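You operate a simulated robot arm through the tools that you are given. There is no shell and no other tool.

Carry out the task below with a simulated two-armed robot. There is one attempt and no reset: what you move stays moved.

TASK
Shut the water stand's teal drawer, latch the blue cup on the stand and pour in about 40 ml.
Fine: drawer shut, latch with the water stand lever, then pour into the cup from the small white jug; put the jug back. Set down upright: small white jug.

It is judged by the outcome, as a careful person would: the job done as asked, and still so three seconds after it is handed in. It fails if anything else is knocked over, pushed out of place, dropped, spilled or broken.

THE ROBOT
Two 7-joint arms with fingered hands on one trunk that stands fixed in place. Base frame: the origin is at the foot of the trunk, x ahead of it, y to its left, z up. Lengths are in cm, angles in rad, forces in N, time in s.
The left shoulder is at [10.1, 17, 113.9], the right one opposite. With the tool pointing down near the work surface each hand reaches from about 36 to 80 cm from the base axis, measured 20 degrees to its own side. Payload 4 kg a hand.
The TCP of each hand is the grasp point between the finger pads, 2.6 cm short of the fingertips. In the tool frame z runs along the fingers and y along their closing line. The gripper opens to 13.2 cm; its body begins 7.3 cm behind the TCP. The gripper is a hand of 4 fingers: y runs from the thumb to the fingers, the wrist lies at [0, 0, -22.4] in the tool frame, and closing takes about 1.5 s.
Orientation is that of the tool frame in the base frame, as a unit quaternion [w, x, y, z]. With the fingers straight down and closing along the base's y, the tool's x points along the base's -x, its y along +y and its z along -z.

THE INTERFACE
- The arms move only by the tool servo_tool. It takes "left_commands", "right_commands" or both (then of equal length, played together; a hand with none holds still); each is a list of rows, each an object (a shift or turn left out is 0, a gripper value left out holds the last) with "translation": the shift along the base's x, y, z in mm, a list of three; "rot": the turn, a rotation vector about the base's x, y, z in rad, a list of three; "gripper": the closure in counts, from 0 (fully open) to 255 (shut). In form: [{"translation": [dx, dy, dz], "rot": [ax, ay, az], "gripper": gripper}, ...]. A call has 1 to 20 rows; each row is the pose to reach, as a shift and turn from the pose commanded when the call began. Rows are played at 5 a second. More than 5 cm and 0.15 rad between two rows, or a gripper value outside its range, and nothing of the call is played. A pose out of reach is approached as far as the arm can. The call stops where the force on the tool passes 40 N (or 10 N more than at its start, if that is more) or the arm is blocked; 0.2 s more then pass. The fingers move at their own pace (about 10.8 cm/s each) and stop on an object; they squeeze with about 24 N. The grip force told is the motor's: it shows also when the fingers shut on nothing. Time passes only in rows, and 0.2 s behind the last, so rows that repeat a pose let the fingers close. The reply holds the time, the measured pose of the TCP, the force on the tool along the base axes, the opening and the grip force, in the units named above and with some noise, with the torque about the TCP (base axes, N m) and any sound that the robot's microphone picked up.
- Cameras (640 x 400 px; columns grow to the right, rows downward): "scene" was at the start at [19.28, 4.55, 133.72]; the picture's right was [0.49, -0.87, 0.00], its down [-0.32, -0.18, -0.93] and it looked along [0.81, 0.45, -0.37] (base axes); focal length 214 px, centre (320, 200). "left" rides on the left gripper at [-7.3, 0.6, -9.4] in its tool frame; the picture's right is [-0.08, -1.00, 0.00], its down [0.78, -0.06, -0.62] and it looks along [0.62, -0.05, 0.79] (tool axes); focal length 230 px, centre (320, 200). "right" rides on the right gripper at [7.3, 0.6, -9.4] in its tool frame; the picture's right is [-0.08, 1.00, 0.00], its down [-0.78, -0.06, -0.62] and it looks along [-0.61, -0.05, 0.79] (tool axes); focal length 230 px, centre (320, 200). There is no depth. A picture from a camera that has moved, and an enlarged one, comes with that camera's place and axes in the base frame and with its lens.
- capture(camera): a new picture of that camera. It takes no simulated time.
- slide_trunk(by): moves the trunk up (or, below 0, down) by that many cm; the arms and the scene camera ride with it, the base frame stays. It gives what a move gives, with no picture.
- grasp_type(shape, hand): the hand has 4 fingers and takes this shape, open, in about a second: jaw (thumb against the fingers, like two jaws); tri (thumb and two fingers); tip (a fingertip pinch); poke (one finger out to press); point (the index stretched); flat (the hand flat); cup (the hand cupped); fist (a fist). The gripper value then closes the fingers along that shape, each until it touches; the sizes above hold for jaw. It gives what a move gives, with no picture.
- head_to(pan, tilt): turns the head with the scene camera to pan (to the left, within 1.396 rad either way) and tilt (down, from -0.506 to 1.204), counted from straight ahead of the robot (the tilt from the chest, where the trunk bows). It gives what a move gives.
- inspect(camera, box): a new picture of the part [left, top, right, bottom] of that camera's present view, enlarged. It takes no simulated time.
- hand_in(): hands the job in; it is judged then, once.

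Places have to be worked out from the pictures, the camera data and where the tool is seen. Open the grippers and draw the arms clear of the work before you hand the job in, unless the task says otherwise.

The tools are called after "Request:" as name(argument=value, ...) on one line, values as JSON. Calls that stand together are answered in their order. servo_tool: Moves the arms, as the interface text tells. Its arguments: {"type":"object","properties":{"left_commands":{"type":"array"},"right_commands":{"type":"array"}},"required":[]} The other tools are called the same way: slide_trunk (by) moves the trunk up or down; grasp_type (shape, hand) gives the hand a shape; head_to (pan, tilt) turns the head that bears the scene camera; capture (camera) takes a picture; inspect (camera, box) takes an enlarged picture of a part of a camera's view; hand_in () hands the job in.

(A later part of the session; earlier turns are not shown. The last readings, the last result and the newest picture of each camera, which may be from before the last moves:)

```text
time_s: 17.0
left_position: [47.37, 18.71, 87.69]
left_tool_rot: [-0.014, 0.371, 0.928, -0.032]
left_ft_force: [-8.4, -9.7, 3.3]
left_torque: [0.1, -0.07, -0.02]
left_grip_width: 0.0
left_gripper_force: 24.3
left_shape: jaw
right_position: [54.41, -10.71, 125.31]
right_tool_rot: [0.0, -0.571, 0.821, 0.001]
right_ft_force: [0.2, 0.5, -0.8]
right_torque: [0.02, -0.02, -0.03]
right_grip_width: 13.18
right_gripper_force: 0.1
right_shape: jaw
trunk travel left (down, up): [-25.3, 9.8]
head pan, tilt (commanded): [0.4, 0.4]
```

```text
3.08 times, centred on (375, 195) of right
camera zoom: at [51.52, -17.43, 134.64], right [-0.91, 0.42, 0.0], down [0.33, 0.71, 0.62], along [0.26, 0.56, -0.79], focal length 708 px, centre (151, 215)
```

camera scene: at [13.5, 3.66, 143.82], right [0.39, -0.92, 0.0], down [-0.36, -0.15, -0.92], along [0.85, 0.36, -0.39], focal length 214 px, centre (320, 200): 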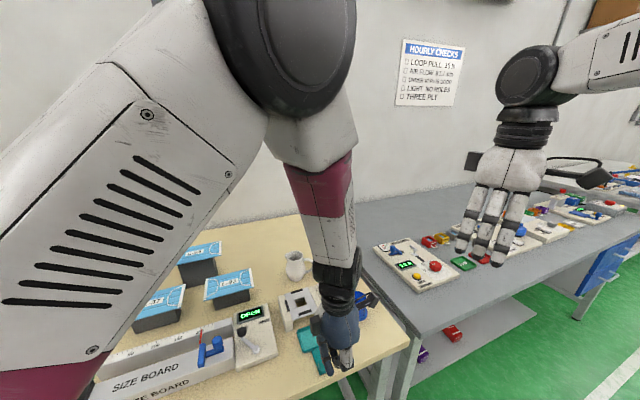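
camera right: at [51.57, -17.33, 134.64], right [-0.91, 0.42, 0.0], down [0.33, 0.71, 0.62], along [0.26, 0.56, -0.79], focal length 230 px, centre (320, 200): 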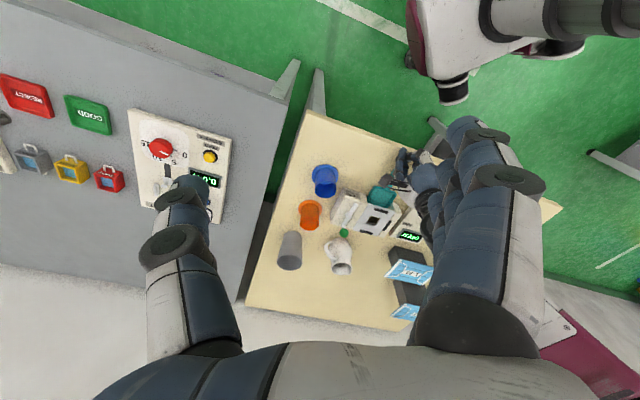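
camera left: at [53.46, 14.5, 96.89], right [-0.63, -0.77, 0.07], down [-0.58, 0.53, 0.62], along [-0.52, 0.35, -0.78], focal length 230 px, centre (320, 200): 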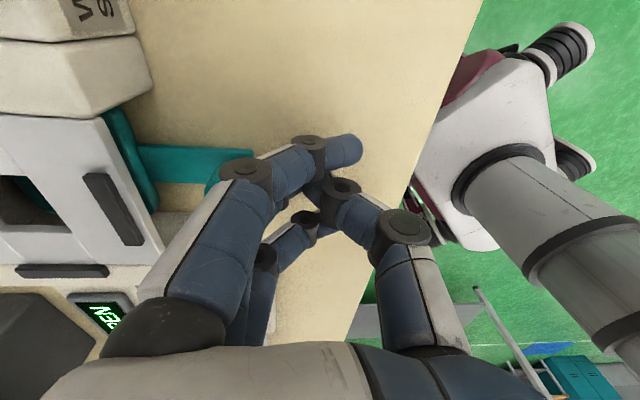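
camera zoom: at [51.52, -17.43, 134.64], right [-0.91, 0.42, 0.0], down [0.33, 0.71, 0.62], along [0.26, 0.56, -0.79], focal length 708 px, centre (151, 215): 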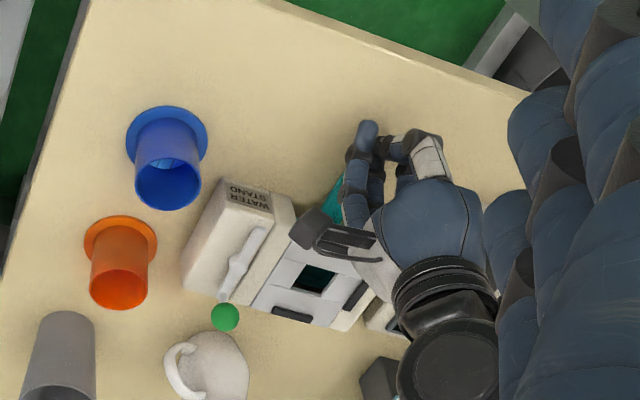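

The resistance rose to about 13 N, which looks like the end stop, and the stand hasn't shifted. I'll back the hand off and up to check whether the drawer is fully shut.

Request:
servo_tool(left_commands=[{"translation": [-10, -10, 0]}, {"translation": [-20, -20, 10]}, {"translation": [-20, -20, 50]}, {"translation": [-20, -20, 100]}, {"translation": [-20, 20, 130]}, {"translation": [-20, 60, 150]}, {"translation": [-20, 100, 160]}])

Request:
capture(camera="left")

Request:
capture(camera="scene")

Request:
inspect(camera="right", box=[300, 130, 450, 260])

```text
time_s: 18.6
left_position: [45.49, 29.06, 103.49]
left_tool_rot: [-0.013, 0.37, 0.928, -0.032]
left_ft_force: [-0.5, 0.7, -0.1]
left_torque: [0.01, -0.01, -0.03]
left_grip_width: 0.0
left_gripper_force: 24.0
left_shape: jaw
right_position: [54.67, -10.47, 125.14]
right_tool_rot: [0.0, -0.571, 0.821, 0.0]
right_ft_force: [-0.6, -0.8, 0.7]
right_torque: [-0.05, -0.02, 0.0]
right_grip_width: 13.19
right_gripper_force: 0.1
right_shape: jaw
trunk travel left (down, up): [-25.3, 9.8]
head pan, tilt (commanded): [0.4, 0.4]
```

```text
taken
camera left: at [51.66, 24.75, 112.86], right [-0.63, -0.77, 0.07], down [-0.58, 0.53, 0.62], along [-0.52, 0.35, -0.78], focal length 230 px, centre (320, 200)
```

left: 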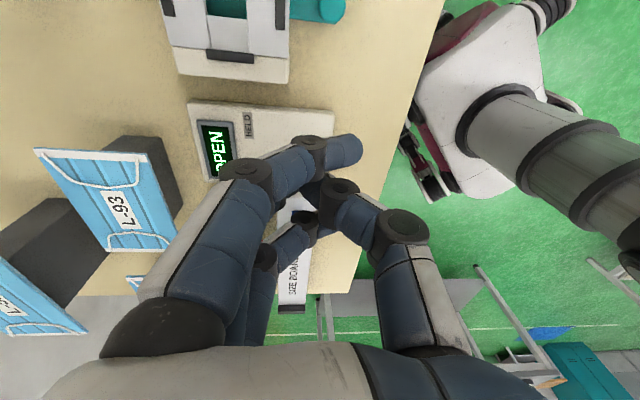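

```text
taken
camera scene: at [13.45, 3.79, 143.82], right [0.39, -0.92, 0.0], down [-0.36, -0.15, -0.92], along [0.85, 0.36, -0.39], focal length 214 px, centre (320, 200)
```

scene: 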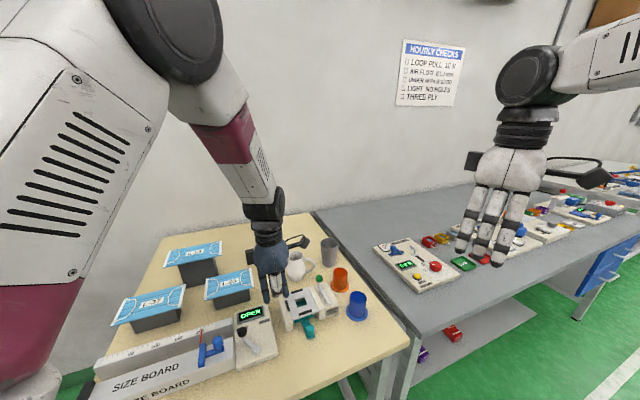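

```text
3.08 times, centred on (375, 195) of right
camera zoom: at [51.64, -17.16, 134.62], right [-0.91, 0.42, 0.0], down [0.33, 0.72, 0.62], along [0.26, 0.56, -0.79], focal length 708 px, centre (151, 215)
```

zoom: 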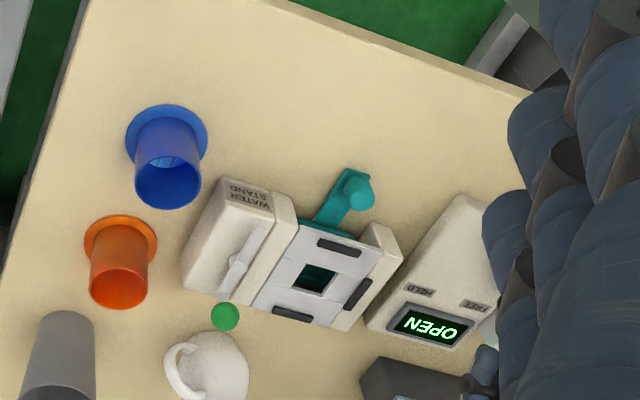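

The drawer has gone in under the plate. I'll zoom in to see whether the tray front is flush.

Request:
inspect(camera="scene", box=[270, 270, 360, 345])

Request:
inspect(camera="right", box=[355, 165, 435, 240])

Request:
inspect(camera="left", box=[140, 0, 380, 140])

```text
5.33 times, centred on (315, 308) of scene
camera zoom: at [13.45, 3.79, 143.82], right [0.39, -0.92, 0.0], down [-0.36, -0.15, -0.92], along [0.85, 0.36, -0.39], focal length 1144 px, centre (347, -373)
```

zoom: 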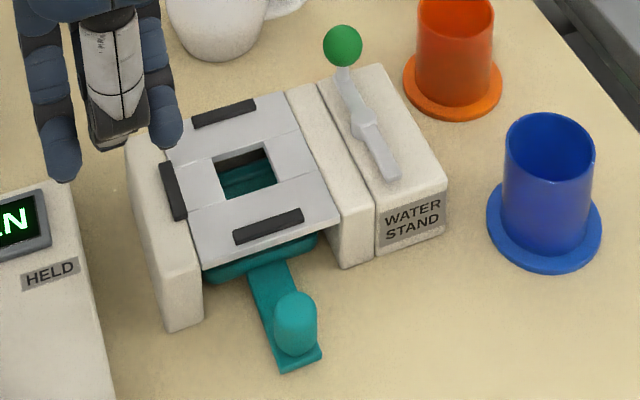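

```text
5.33 times, centred on (395, 202) of right
camera zoom: at [51.64, -17.16, 134.62], right [-0.91, 0.42, 0.0], down [0.33, 0.72, 0.62], along [0.26, 0.56, -0.79], focal length 1227 px, centre (-80, 187)
```

zoom: 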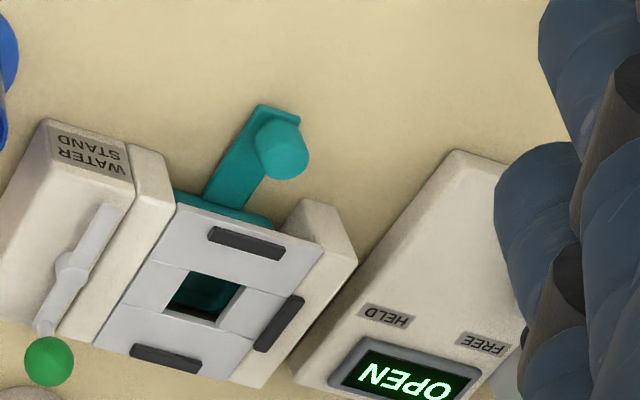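

```text
2.67 times, centred on (260, 70) of left
camera zoom: at [51.66, 24.75, 112.86], right [-0.63, -0.77, 0.07], down [-0.58, 0.53, 0.62], along [-0.52, 0.35, -0.78], focal length 614 px, centre (480, 547)
```

zoom: 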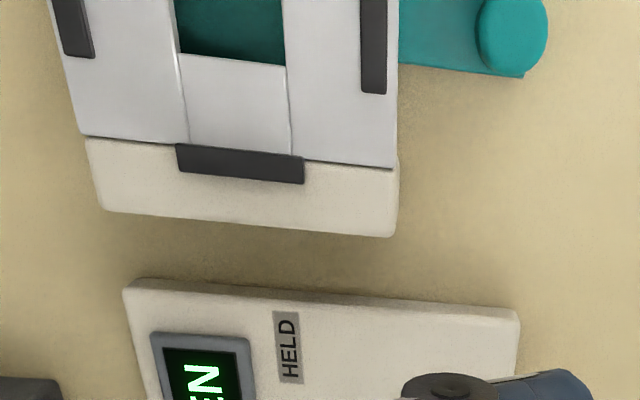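

By triangulation the knob moved 9 cm and the tray is now centred under the hole at about (56.5, 28.4), so the drawer is home. Next is the cup: I'll raise and open the left hand, then lower the trunk back for forward reach.

Request:
servo_tool(left_commands=[{"translation": [10, -10, 40], "gripper": 90}, {"translation": [25, -30, 80], "gripper": 90}, {"translation": [50, -60, 110], "gripper": 90}, {"translation": [80, -90, 120], "gripper": 90}])

Request:
slide_trunk(by=-10)

Request:
capture(camera="scene")

Request:
capture(camera="left")

```text
time_s: 19.6
left_position: [53.64, 19.75, 115.56]
left_tool_rot: [-0.014, 0.37, 0.928, -0.031]
left_ft_force: [0.5, 0.0, -1.0]
left_torque: [0.03, 0.04, 0.03]
left_grip_width: 8.54
left_gripper_force: 0.1
left_shape: jaw
right_position: [54.74, -10.76, 125.03]
right_tool_rot: [0.0, -0.57, 0.822, 0.0]
right_ft_force: [0.0, -0.1, -1.6]
right_torque: [0.0, 0.04, -0.04]
right_grip_width: 13.21
right_gripper_force: 0.0
right_shape: jaw
trunk travel left (down, up): [-25.3, 9.8]
head pan, tilt (commanded): [0.4, 0.4]
```

```text
time_s: 20.9
left_position: [53.39, 19.92, 105.71]
left_tool_rot: [-0.012, 0.37, 0.928, -0.03]
left_ft_force: [0.6, 0.4, -0.5]
left_torque: [-0.02, -0.01, 0.03]
left_grip_width: 8.54
left_gripper_force: 0.2
left_shape: jaw
right_position: [54.51, -10.58, 115.36]
right_tool_rot: [0.001, -0.57, 0.821, 0.0]
right_ft_force: [-0.9, -0.3, -0.1]
right_torque: [-0.02, 0.01, 0.02]
right_grip_width: 13.2
right_gripper_force: 0.1
right_shape: jaw
trunk travel left (down, up): [-15.3, 19.8]
head pan, tilt (commanded): [0.4, 0.4]
```

```text
taken
camera scene: at [19.55, 3.65, 133.55], right [0.39, -0.92, 0.0], down [-0.36, -0.15, -0.92], along [0.85, 0.36, -0.39], focal length 214 px, centre (320, 200)
```

scene: 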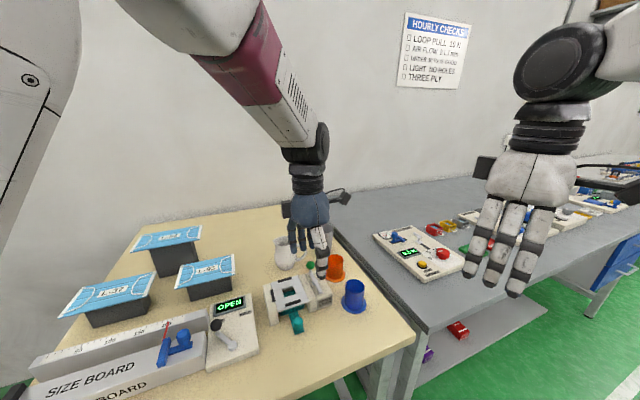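

```text
taken
camera left: at [59.49, 15.67, 115.05], right [-0.63, -0.77, 0.06], down [-0.58, 0.53, 0.62], along [-0.51, 0.35, -0.78], focal length 230 px, centre (320, 200)
```

left: 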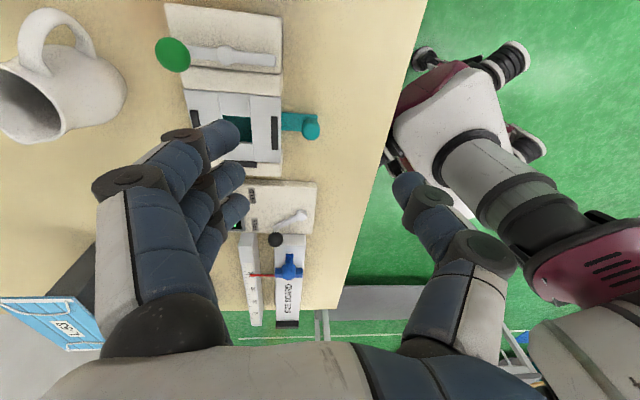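

This view looks into the jug, so I'll zoom in on it and on the lever.

Request:
inspect(camera="left", box=[0, 0, 160, 150])

Request:
inspect(camera="left", box=[140, 0, 330, 170])

```text
2.67 times, centred on (80, 75) of left
camera zoom: at [59.49, 15.67, 115.05], right [-0.63, -0.77, 0.06], down [-0.58, 0.53, 0.62], along [-0.51, 0.35, -0.78], focal length 614 px, centre (960, 533)
```

zoom: 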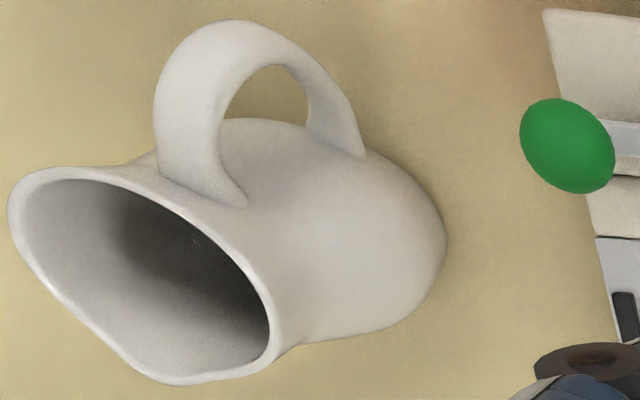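

```text
2.35 times, centred on (235, 85) of left
camera zoom: at [59.49, 15.67, 115.05], right [-0.63, -0.77, 0.06], down [-0.58, 0.53, 0.62], along [-0.51, 0.35, -0.78], focal length 541 px, centre (520, 471)
```

zoom: 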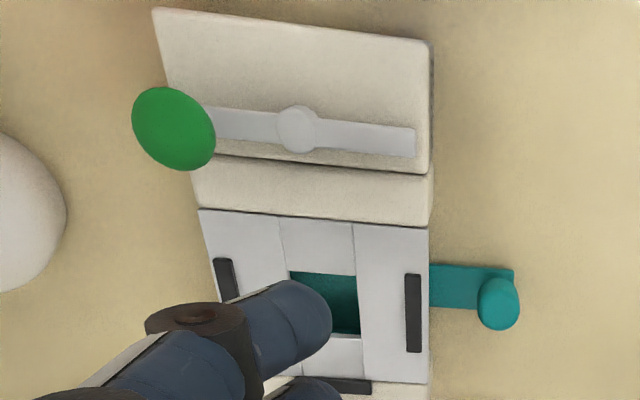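

Next I'll move above the blue cup at (64.1, 12.1), levelling the tool's small tilt on the way. The fingers stay open 8.5 cm so they clear the orange cup.

Request:
servo_tool(left_commands=[{"translation": [30, -20, 0], "rot": [0.015, -0.015, 0]}, {"translation": [60, -45, -15], "rot": [0.03, -0.03, 0]}, {"translation": [90, -65, -30], "rot": [0.046, -0.046, 0]}, {"translation": [107, -78, -40], "rot": [0.046, -0.046, 0]}, {"translation": [107, -78, -40], "rot": [0.046, -0.046, 0]}])

Request:
capture(camera="left")

Request:
capture(camera="right")

Request:
capture(camera="scene")

```text
time_s: 22.1
left_position: [64.28, 12.03, 101.61]
left_tool_rot: [0.001, 0.37, 0.929, -0.001]
left_ft_force: [-0.5, 0.4, 0.6]
left_torque: [-0.01, -0.05, -0.01]
left_grip_width: 8.53
left_gripper_force: 0.1
left_shape: jaw
right_position: [54.51, -10.67, 115.35]
right_tool_rot: [0.0, -0.571, 0.821, 0.0]
right_ft_force: [0.1, -0.1, 0.0]
right_torque: [-0.01, 0.02, -0.02]
right_grip_width: 13.19
right_gripper_force: 0.0
right_shape: jaw
trunk travel left (down, up): [-15.3, 19.8]
head pan, tilt (commanded): [0.4, 0.4]
```

```text
taken
camera left: at [69.96, 7.41, 111.02], right [-0.63, -0.78, 0.0], down [-0.61, 0.5, 0.62], along [-0.48, 0.39, -0.79], focal length 230 px, centre (320, 200)
```

left: 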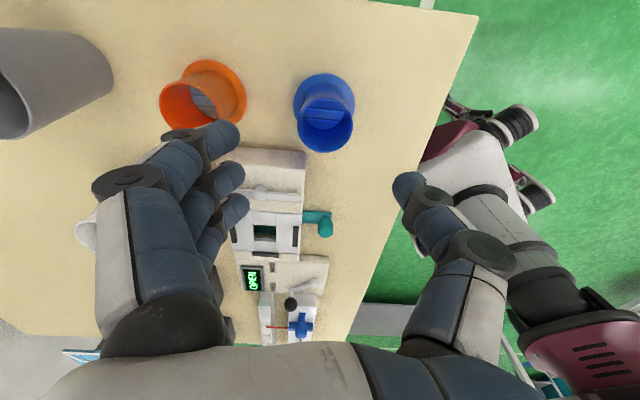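

```text
taken
camera right: at [51.59, -17.3, 124.64], right [-0.91, 0.42, 0.0], down [0.33, 0.71, 0.62], along [0.26, 0.56, -0.79], focal length 230 px, centre (320, 200)
```

right: 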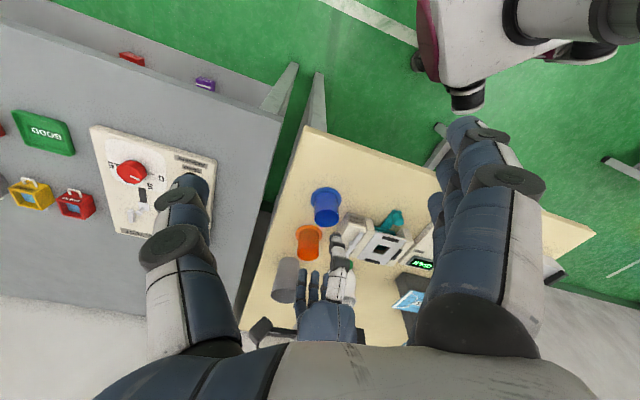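

```text
taken
camera scene: at [19.66, 3.65, 133.52], right [0.39, -0.92, 0.0], down [-0.36, -0.15, -0.92], along [0.85, 0.36, -0.39], focal length 214 px, centre (320, 200)
```

scene: 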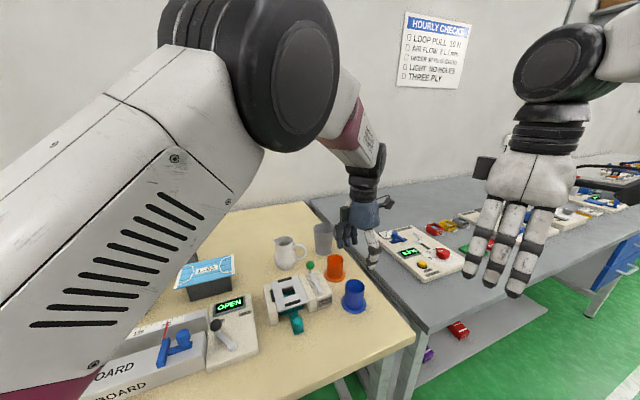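

The cup is nearly below the tool. I'll zoom in to refine the alignment.

Request:
inspect(camera="left", box=[270, 60, 380, 160])

Request:
inspect(camera="right", box=[280, 170, 400, 300])

```text
4.00 times, centred on (325, 110) of left
camera zoom: at [69.96, 7.41, 111.02], right [-0.63, -0.78, 0.0], down [-0.61, 0.5, 0.62], along [-0.48, 0.39, -0.79], focal length 920 px, centre (300, 560)
```

zoom: 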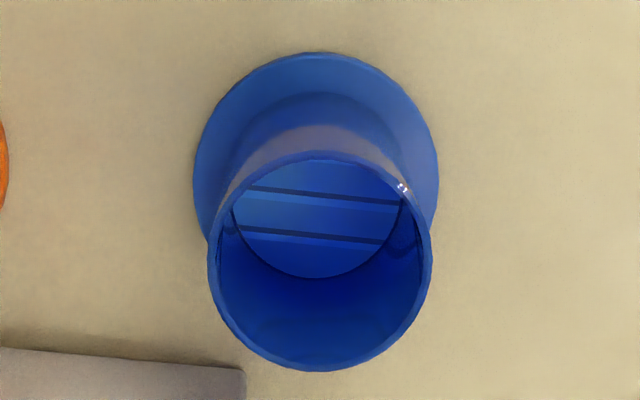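

```text
3.08 times, centred on (340, 235) of right
camera zoom: at [51.59, -17.3, 124.64], right [-0.91, 0.42, 0.0], down [0.33, 0.71, 0.62], along [0.26, 0.56, -0.79], focal length 708 px, centre (258, 92)
```

zoom: 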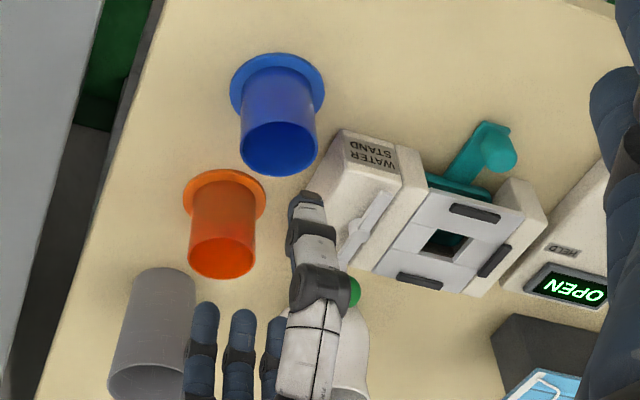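

The cup's centre is about 6 mm off the tool axis, toward (-0.6, -0.1). I'll correct that and descend to just above the rim, then check.

Request:
servo_tool(left_commands=[{"translation": [-6, -2, -25]}, {"translation": [-6, -2, -50]}, {"translation": [-6, -2, -72]}, {"translation": [-6, -2, -72]}])

Request:
capture(camera="left")

Request:
inspect(camera="right", box=[260, 150, 400, 300])

Request:
inspect(camera="scene", box=[300, 200, 440, 320])

```text
time_s: 23.1
left_position: [63.64, 11.85, 94.34]
left_tool_rot: [0.0, 0.371, 0.929, -0.001]
left_ft_force: [-0.7, 0.3, -0.1]
left_torque: [-0.01, 0.0, -0.02]
left_grip_width: 8.55
left_gripper_force: 0.0
left_shape: jaw
right_position: [54.67, -10.59, 115.15]
right_tool_rot: [0.001, -0.571, 0.821, 0.0]
right_ft_force: [-0.1, 0.5, -0.4]
right_torque: [-0.03, 0.0, 0.02]
right_grip_width: 13.2
right_gripper_force: 0.1
right_shape: jaw
trunk travel left (down, up): [-15.3, 19.8]
head pan, tilt (commanded): [0.4, 0.4]
```

```text
taken
camera left: at [69.33, 7.21, 103.74], right [-0.63, -0.78, 0.0], down [-0.61, 0.5, 0.62], along [-0.48, 0.39, -0.79], focal length 230 px, centre (320, 200)
```

left: 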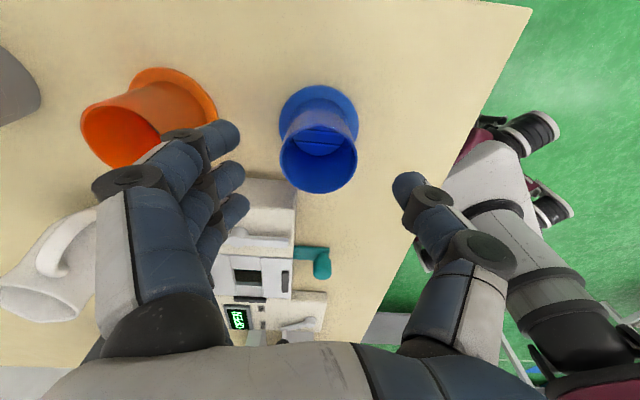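

```text
2.67 times, centred on (330, 225) of right
camera zoom: at [51.6, -17.3, 124.63], right [-0.91, 0.42, 0.0], down [0.33, 0.71, 0.62], along [0.26, 0.56, -0.79], focal length 614 px, centre (293, 133)
```

zoom: 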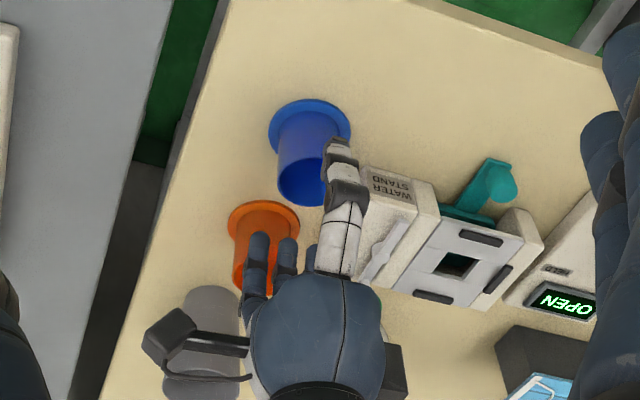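

```text
3.33 times, centred on (370, 260) of scene
camera zoom: at [19.66, 3.65, 133.52], right [0.39, -0.92, 0.0], down [-0.36, -0.15, -0.92], along [0.85, 0.36, -0.39], focal length 715 px, centre (153, 0)
```

zoom: 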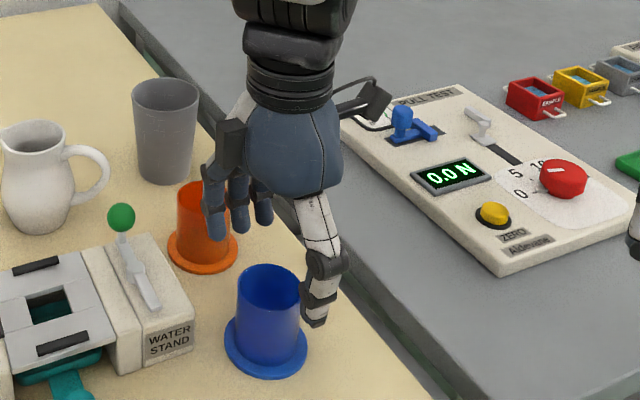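

The cup is centred between thumb and fingers, and the finger path clears the orange cup by about 2 cm. I'll descend to grip height.

Request:
servo_tool(left_commands=[{"translation": [0, 0, -20]}, {"translation": [0, 0, -40]}, {"translation": [0, 0, -60]}, {"translation": [0, 0, -60]}])

Request:
capture(camera="left")

Request:
inspect(camera="scene", box=[300, 200, 440, 320])

```text
time_s: 24.1
left_position: [63.84, 11.88, 88.43]
left_tool_rot: [0.001, 0.37, 0.929, 0.0]
left_ft_force: [0.0, -0.5, -1.2]
left_torque: [-0.02, 0.02, 0.02]
left_grip_width: 8.54
left_gripper_force: 0.0
left_shape: jaw
right_position: [54.56, -10.59, 115.24]
right_tool_rot: [0.0, -0.571, 0.821, 0.0]
right_ft_force: [1.3, 0.0, -0.1]
right_torque: [0.01, 0.02, 0.0]
right_grip_width: 13.19
right_gripper_force: 0.0
right_shape: jaw
trunk travel left (down, up): [-15.3, 19.8]
head pan, tilt (commanded): [0.4, 0.4]
```

```text
taken
camera left: at [69.3, 7.23, 97.76], right [-0.63, -0.78, 0.0], down [-0.61, 0.5, 0.62], along [-0.48, 0.39, -0.79], focal length 230 px, centre (320, 200)
```

left: 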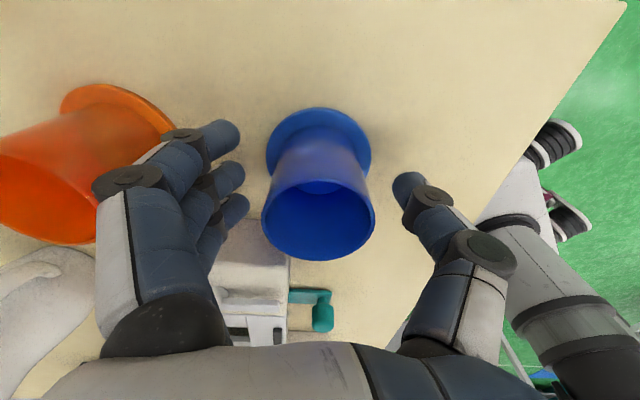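

```text
3.33 times, centred on (370, 260) of scene
camera zoom: at [19.65, 3.65, 133.52], right [0.39, -0.92, 0.0], down [-0.36, -0.15, -0.92], along [0.85, 0.36, -0.39], focal length 715 px, centre (153, 0)
```

zoom: 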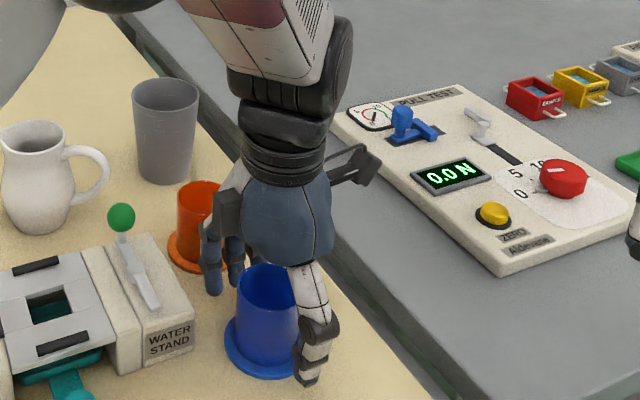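

The cup sits between thumb and fingers, above its flange. I'll close the grip.

Request:
servo_tool(left_commands=[{"translation": [0, 0, 0], "gripper": 255}, {"translation": [0, 0, 0], "gripper": 255}, {"translation": [0, 0, 0], "gripper": 255}, {"translation": [0, 0, 0], "gripper": 255}, {"translation": [0, 0, 0], "gripper": 255}, {"translation": [0, 0, 0], "gripper": 255}, {"translation": [0, 0, 0], "gripper": 255}, {"translation": [0, 0, 0], "gripper": 255}])

Request:
capture(camera="left")

Request:
inspect(camera="scene", box=[300, 200, 440, 320])

```text
time_s: 25.9
left_position: [63.6, 11.87, 88.28]
left_tool_rot: [0.0, 0.371, 0.929, -0.001]
left_ft_force: [-0.5, 0.4, 0.1]
left_torque: [0.02, -0.01, 0.01]
left_grip_width: 3.91
left_gripper_force: 23.7
left_shape: jaw
right_position: [54.64, -10.71, 115.16]
right_tool_rot: [0.0, -0.571, 0.821, -0.001]
right_ft_force: [-0.1, 0.2, -0.2]
right_torque: [-0.03, -0.01, 0.01]
right_grip_width: 13.2
right_gripper_force: 0.0
right_shape: jaw
trunk travel left (down, up): [-15.3, 19.8]
head pan, tilt (commanded): [0.4, 0.4]
```

```text
taken
camera left: at [69.33, 7.24, 97.75], right [-0.63, -0.78, 0.0], down [-0.61, 0.5, 0.62], along [-0.48, 0.39, -0.79], focal length 230 px, centre (320, 200)
```

left: 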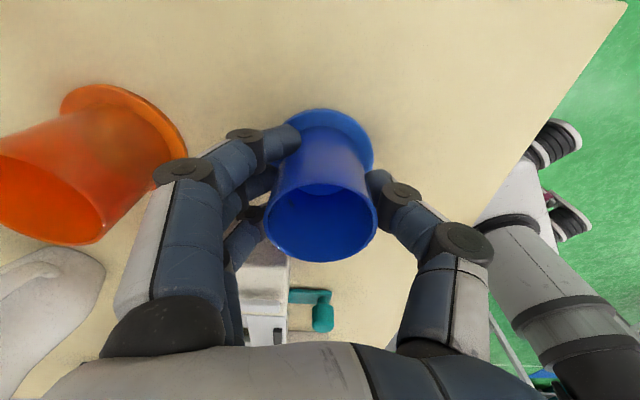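

```text
3.33 times, centred on (370, 260) of scene
camera zoom: at [19.7, 3.65, 133.5], right [0.39, -0.92, 0.0], down [-0.36, -0.15, -0.92], along [0.85, 0.36, -0.39], focal length 715 px, centre (153, 0)
```

zoom: 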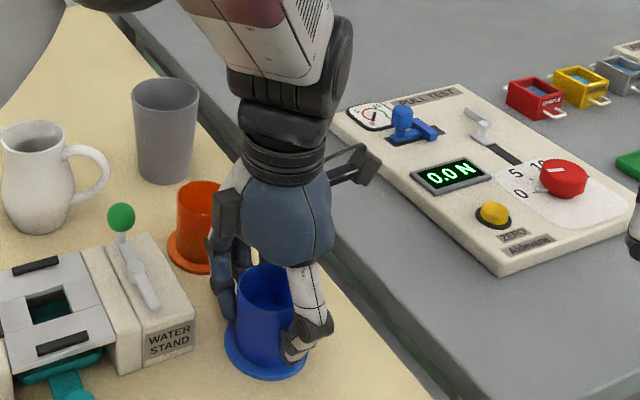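

The grip shows 23.7 N on the cup. I'll lift it a little and check that it comes up straight.

Request:
servo_tool(left_commands=[{"translation": [0, 0, 10]}, {"translation": [0, 0, 25]}, {"translation": [0, 0, 45]}, {"translation": [0, 0, 45]}])

Request:
capture(camera="left")

Request:
inspect(camera="scene", box=[300, 180, 440, 300])

Request:
inspect(camera="right", box=[260, 150, 400, 300])

```text
time_s: 26.9
left_position: [63.7, 11.86, 92.87]
left_tool_rot: [0.0, 0.37, 0.929, -0.001]
left_ft_force: [0.5, -0.1, 0.2]
left_torque: [-0.02, -0.02, 0.01]
left_grip_width: 3.91
left_gripper_force: 24.5
left_shape: jaw
right_position: [54.73, -10.65, 115.08]
right_tool_rot: [0.0, -0.57, 0.821, 0.0]
right_ft_force: [-0.3, -0.5, 0.4]
right_torque: [-0.02, 0.0, 0.04]
right_grip_width: 13.22
right_gripper_force: 0.1
right_shape: jaw
trunk travel left (down, up): [-15.3, 19.8]
head pan, tilt (commanded): [0.4, 0.4]
```

```text
taken
camera left: at [69.36, 7.25, 102.21], right [-0.63, -0.78, 0.0], down [-0.61, 0.5, 0.62], along [-0.48, 0.39, -0.79], focal length 230 px, centre (320, 200)
```

left: 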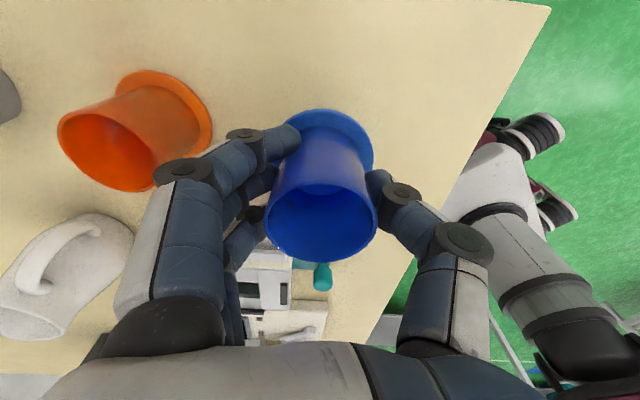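

```text
3.33 times, centred on (370, 240) of scene
camera zoom: at [19.74, 3.65, 133.49], right [0.39, -0.92, 0.0], down [-0.36, -0.15, -0.92], along [0.85, 0.36, -0.39], focal length 715 px, centre (153, 67)
```

zoom: 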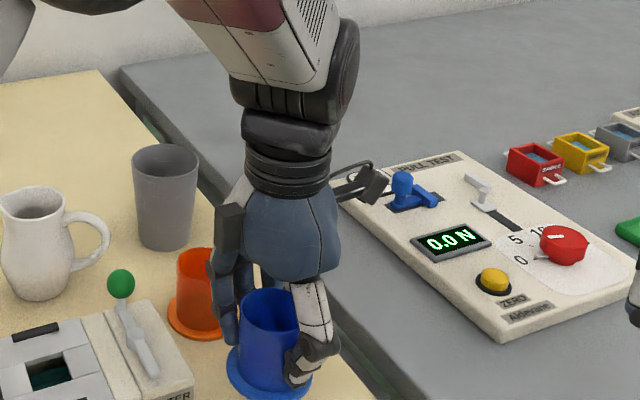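

```text
2.67 times, centred on (330, 225) of right
camera zoom: at [51.67, -17.3, 124.57], right [-0.91, 0.42, 0.0], down [0.33, 0.71, 0.62], along [0.26, 0.56, -0.79], focal length 614 px, centre (293, 133)
```

zoom: 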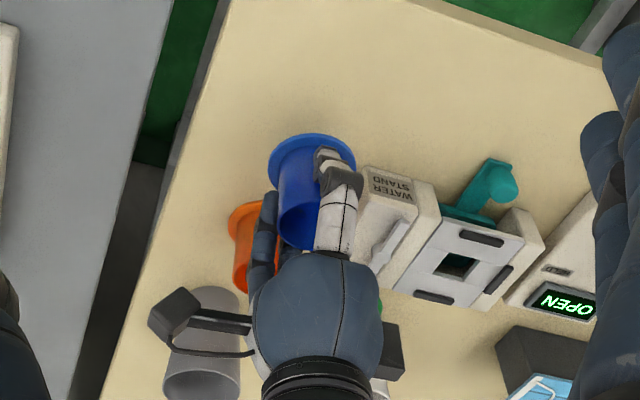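

The cup is held firmly and upright. I'll raise it clear of the lever and carry it over the stand's plate.

Request:
servo_tool(left_commands=[{"translation": [0, 0, 35]}, {"translation": [0, 0, 70]}, {"translation": [-14, 34, 70]}, {"translation": [-28, 68, 70]}, {"translation": [-42, 102, 70]}, {"translation": [-56, 136, 70]}, {"translation": [-69, 167, 70]}, {"translation": [-69, 167, 70]}])

Request:
capture(camera="left")

Request:
inspect(camera="scene", box=[230, 200, 370, 320])

Request:
inspect(camera="right", box=[300, 150, 440, 300])

```text
time_s: 28.7
left_position: [56.54, 28.75, 99.92]
left_tool_rot: [-0.001, 0.371, 0.929, -0.001]
left_ft_force: [-0.8, -0.2, -0.5]
left_torque: [-0.03, 0.03, 0.01]
left_grip_width: 3.91
left_gripper_force: 23.6
left_shape: jaw
right_position: [54.65, -10.77, 115.13]
right_tool_rot: [0.0, -0.57, 0.822, -0.001]
right_ft_force: [0.6, 0.2, 0.4]
right_torque: [0.0, -0.02, 0.01]
right_grip_width: 13.18
right_gripper_force: 0.1
right_shape: jaw
trunk travel left (down, up): [-15.3, 19.8]
head pan, tilt (commanded): [0.4, 0.4]
```

```text
taken
camera left: at [62.3, 24.05, 109.25], right [-0.63, -0.78, 0.0], down [-0.61, 0.5, 0.62], along [-0.48, 0.39, -0.79], focal length 230 px, centre (320, 200)
```

left: 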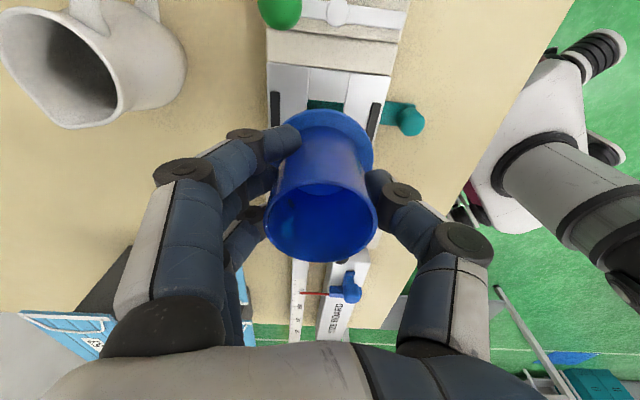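

```text
3.33 times, centred on (300, 260) of scene
camera zoom: at [19.72, 3.63, 133.5], right [0.39, -0.92, 0.0], down [-0.36, -0.15, -0.92], along [0.85, 0.36, -0.39], focal length 715 px, centre (387, 0)
```

zoom: 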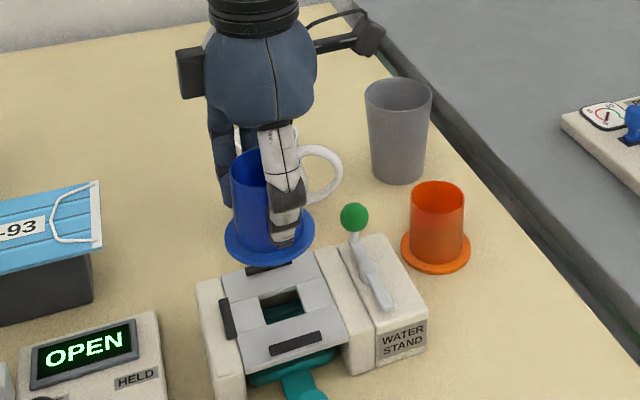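

```text
2.67 times, centred on (370, 225) of right
camera zoom: at [51.65, -17.32, 124.58], right [-0.91, 0.42, 0.0], down [0.33, 0.71, 0.62], along [0.26, 0.56, -0.79], focal length 614 px, centre (187, 133)
```

zoom: 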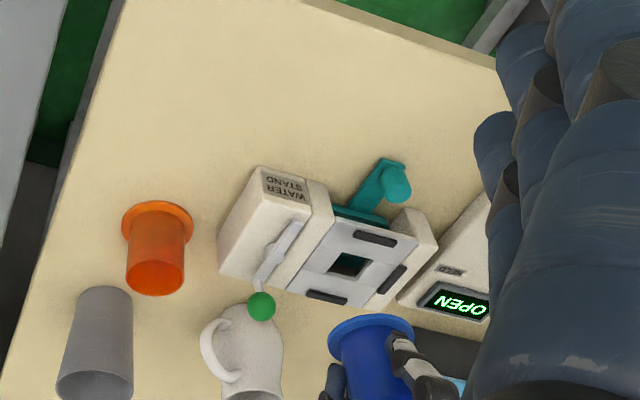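

The cup is above the stand. I'll zoom in from the left and scene cameras to measure the fences against the cup flange.

Request:
inspect(camera="left", box=[240, 0, 420, 130])

Request:
inspect(camera="scene", box=[265, 250, 335, 310])

Request:
inspect(camera="right", box=[360, 210, 430, 280])

```text
3.08 times, centred on (330, 65) of left
camera zoom: at [62.3, 24.05, 109.25], right [-0.63, -0.78, 0.0], down [-0.61, 0.5, 0.62], along [-0.48, 0.39, -0.79], focal length 708 px, centre (289, 615)
```

zoom: 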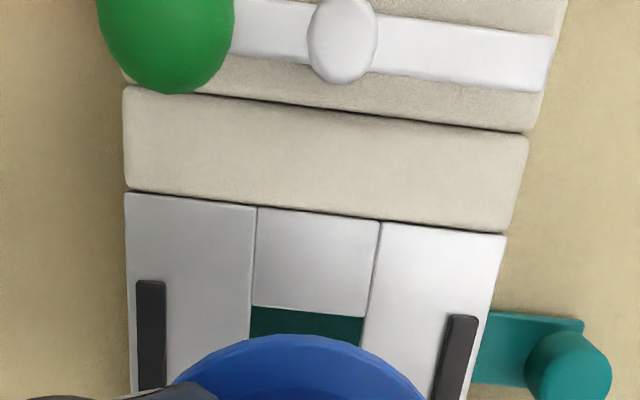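

```text
6.67 times, centred on (300, 280) of scene
camera zoom: at [19.72, 3.63, 133.5], right [0.39, -0.92, 0.0], down [-0.36, -0.15, -0.92], along [0.85, 0.36, -0.39], focal length 1430 px, centre (453, -333)
```

zoom: 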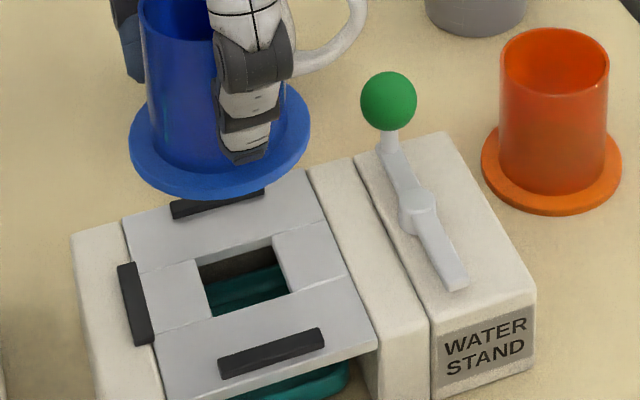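

```text
5.71 times, centred on (395, 245) of right
camera zoom: at [51.65, -17.32, 124.58], right [-0.91, 0.42, 0.0], down [0.33, 0.71, 0.62], along [0.26, 0.56, -0.79], focal length 1315 px, centre (-109, -57)
```

zoom: 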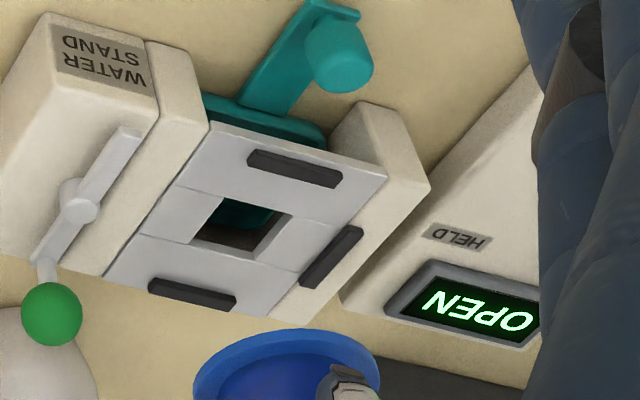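

All three cameras put the seat centre within about 2 mm of the cup's position. I'll lower to just above the fences and re-check.

Request:
servo_tool(left_commands=[{"translation": [-1, -1, -20]}, {"translation": [-1, -1, -40]}, {"translation": [-1, -1, -52]}, {"translation": [-1, -1, -52]}])

Request:
capture(camera="left")

Request:
inspect(camera="scene", box=[260, 240, 340, 310])

Request:
inspect(camera="right", box=[350, 200, 430, 280])

```text
time_s: 29.7
left_position: [56.69, 28.58, 94.82]
left_tool_rot: [-0.001, 0.37, 0.929, 0.0]
left_ft_force: [0.5, 0.0, -0.4]
left_torque: [0.02, 0.03, 0.01]
left_grip_width: 3.88
left_gripper_force: 24.4
left_shape: jaw
right_position: [54.59, -10.67, 115.16]
right_tool_rot: [0.0, -0.57, 0.821, 0.0]
right_ft_force: [0.9, -0.5, -0.1]
right_torque: [0.02, 0.05, 0.0]
right_grip_width: 13.19
right_gripper_force: 0.0
right_shape: jaw
trunk travel left (down, up): [-15.3, 19.8]
head pan, tilt (commanded): [0.4, 0.4]
```

```text
taken
camera left: at [62.29, 23.88, 104.05], right [-0.63, -0.78, 0.0], down [-0.61, 0.5, 0.62], along [-0.48, 0.39, -0.79], focal length 230 px, centre (320, 200)
```

left: 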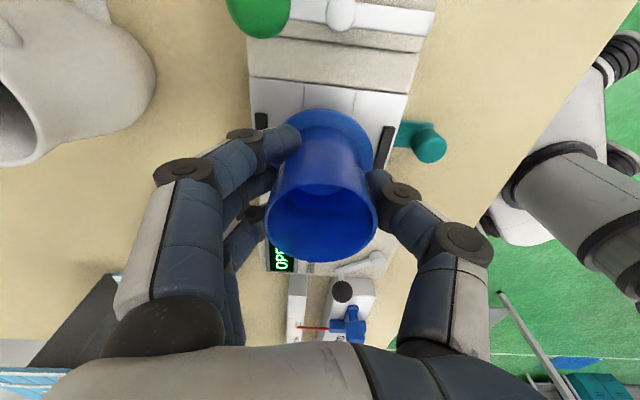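

```text
5.71 times, centred on (300, 275) of scene
camera zoom: at [19.68, 3.65, 133.51], right [0.39, -0.92, 0.0], down [-0.36, -0.15, -0.92], along [0.85, 0.36, -0.39], focal length 1226 px, centre (434, -229)
```

zoom: 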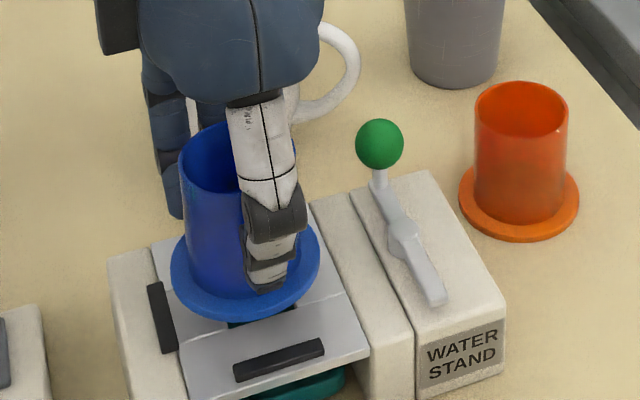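

```text
5.00 times, centred on (390, 240) of right
camera zoom: at [51.61, -17.3, 124.62], right [-0.91, 0.42, 0.0], down [0.33, 0.71, 0.62], along [0.26, 0.56, -0.79], focal length 1150 px, centre (-30, 0)
```

zoom: 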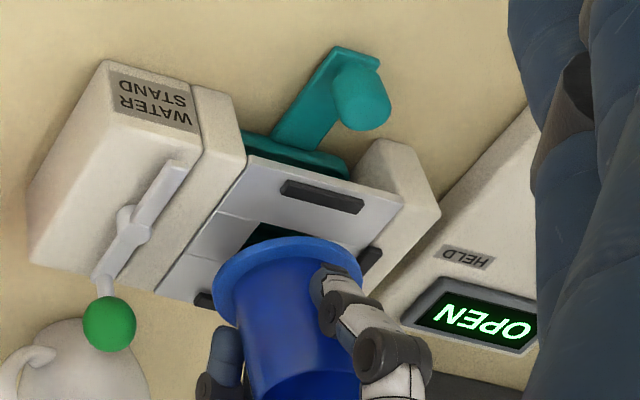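

The flange sits between the fences with a slight bias toward the left fence. I'll shift about 2 mm away from it and lower close to the plate.

Request:
servo_tool(left_commands=[{"translation": [1, -2, 0]}, {"translation": [1, -2, -6]}, {"translation": [1, -2, -12]}, {"translation": [1, -2, -12]}])

Request:
capture(camera="left")

Request:
inspect(camera="scene", box=[260, 240, 340, 310])

Request:
inspect(camera="right", box=[350, 200, 430, 280])

```text
time_s: 30.7
left_position: [56.7, 28.31, 93.46]
left_tool_rot: [-0.001, 0.369, 0.929, -0.001]
left_ft_force: [-0.3, 0.4, -0.9]
left_torque: [0.0, 0.01, 0.01]
left_grip_width: 3.87
left_gripper_force: 24.1
left_shape: jaw
right_position: [54.63, -10.67, 115.15]
right_tool_rot: [0.0, -0.571, 0.821, 0.0]
right_ft_force: [0.4, 0.0, -0.5]
right_torque: [-0.02, -0.02, -0.02]
right_grip_width: 13.18
right_gripper_force: 0.2
right_shape: jaw
trunk travel left (down, up): [-15.3, 19.8]
head pan, tilt (commanded): [0.4, 0.4]
```

```text
taken
camera left: at [62.39, 23.63, 102.87], right [-0.63, -0.78, 0.0], down [-0.61, 0.5, 0.62], along [-0.48, 0.39, -0.79], focal length 230 px, centre (320, 200)
```

left: 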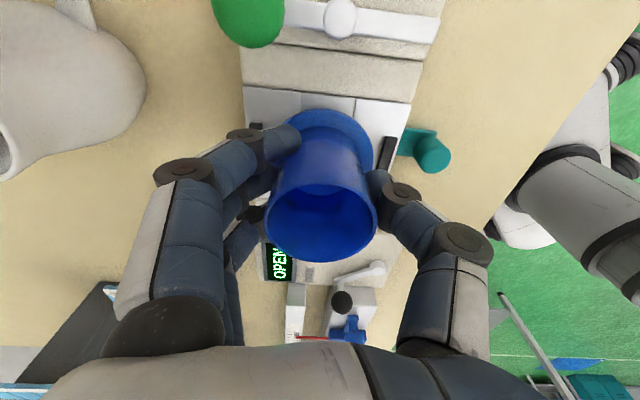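

```text
5.71 times, centred on (300, 275) of scene
camera zoom: at [19.69, 3.65, 133.51], right [0.39, -0.92, 0.0], down [-0.36, -0.15, -0.92], along [0.85, 0.36, -0.39], focal length 1226 px, centre (434, -229)
```

zoom: 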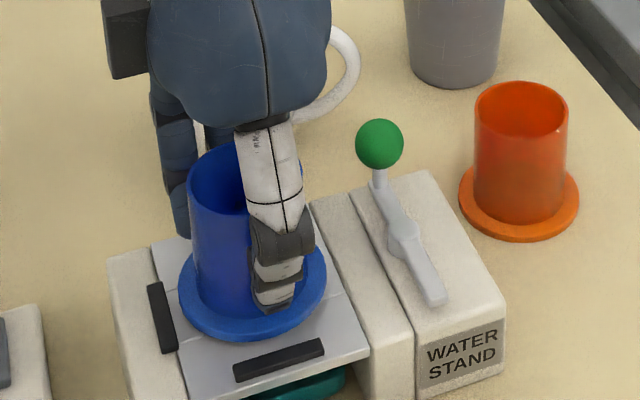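

```text
5.00 times, centred on (390, 240) of right
camera zoom: at [51.63, -17.3, 124.61], right [-0.91, 0.42, 0.0], down [0.33, 0.71, 0.62], along [0.26, 0.56, -0.79], focal length 1150 px, centre (-30, 0)
```

zoom: 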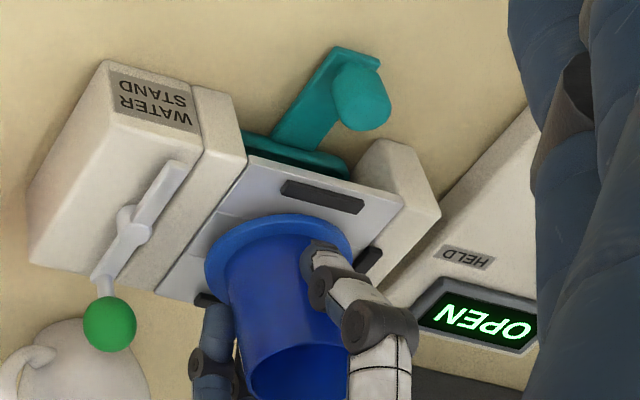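

It looks well placed. I'll lower in 2 mm steps and watch for contact force.

Request:
servo_tool(left_commands=[{"translation": [0, 0, -2]}, {"translation": [0, 0, -4]}, {"translation": [0, 0, -4]}])

```text
time_s: 31.5
left_position: [56.72, 28.17, 93.13]
left_tool_rot: [-0.001, 0.371, 0.929, -0.001]
left_ft_force: [0.5, -0.1, -0.5]
left_torque: [0.02, 0.05, 0.01]
left_grip_width: 3.91
left_gripper_force: 24.3
left_shape: jaw
right_position: [54.63, -10.61, 115.18]
right_tool_rot: [0.0, -0.571, 0.821, 0.001]
right_ft_force: [-0.5, 0.4, 0.0]
right_torque: [0.0, -0.02, 0.0]
right_grip_width: 13.21
right_gripper_force: 0.1
right_shape: jaw
trunk travel left (down, up): [-15.3, 19.8]
head pan, tilt (commanded): [0.4, 0.4]
```

No contact yet, so I'll go down another few millimetres.

Request:
servo_tool(left_commands=[{"translation": [0, 0, -2]}, {"translation": [0, 0, -4]}, {"translation": [0, 0, -4]}])

Request:
inspect(camera="scene", box=[260, 240, 340, 310])

Request:
inspect(camera="right", box=[350, 200, 430, 280])

```text
time_s: 32.3
left_position: [56.62, 28.24, 93.04]
left_tool_rot: [0.001, 0.371, 0.929, 0.0]
left_ft_force: [0.5, -0.1, 9.7]
left_torque: [0.05, -0.03, 0.03]
left_grip_width: 3.91
left_gripper_force: 24.7
left_shape: jaw
right_position: [54.61, -10.63, 115.23]
right_tool_rot: [0.001, -0.571, 0.821, -0.001]
right_ft_force: [0.3, 0.6, 1.0]
right_torque: [0.01, -0.01, -0.02]
right_grip_width: 13.19
right_gripper_force: 0.1
right_shape: jaw
trunk travel left (down, up): [-15.3, 19.8]
head pan, tilt (commanded): [0.4, 0.4]
```

```text
5.71 times, centred on (300, 275) of scene
camera zoom: at [19.6, 3.61, 133.54], right [0.39, -0.92, 0.0], down [-0.36, -0.15, -0.92], along [0.85, 0.36, -0.39], focal length 1226 px, centre (434, -229)
```

zoom: 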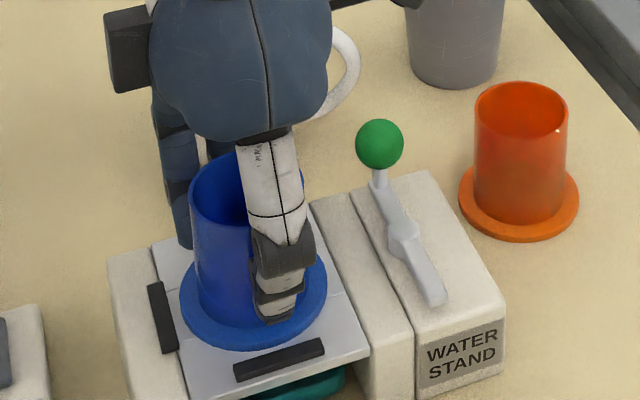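

```text
5.00 times, centred on (390, 240) of right
camera zoom: at [51.54, -17.34, 124.67], right [-0.91, 0.42, 0.0], down [0.33, 0.71, 0.62], along [0.26, 0.56, -0.79], focal length 1150 px, centre (-30, 0)
```

zoom: 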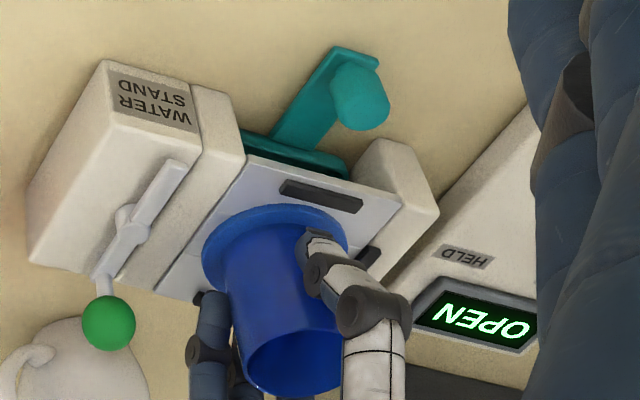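

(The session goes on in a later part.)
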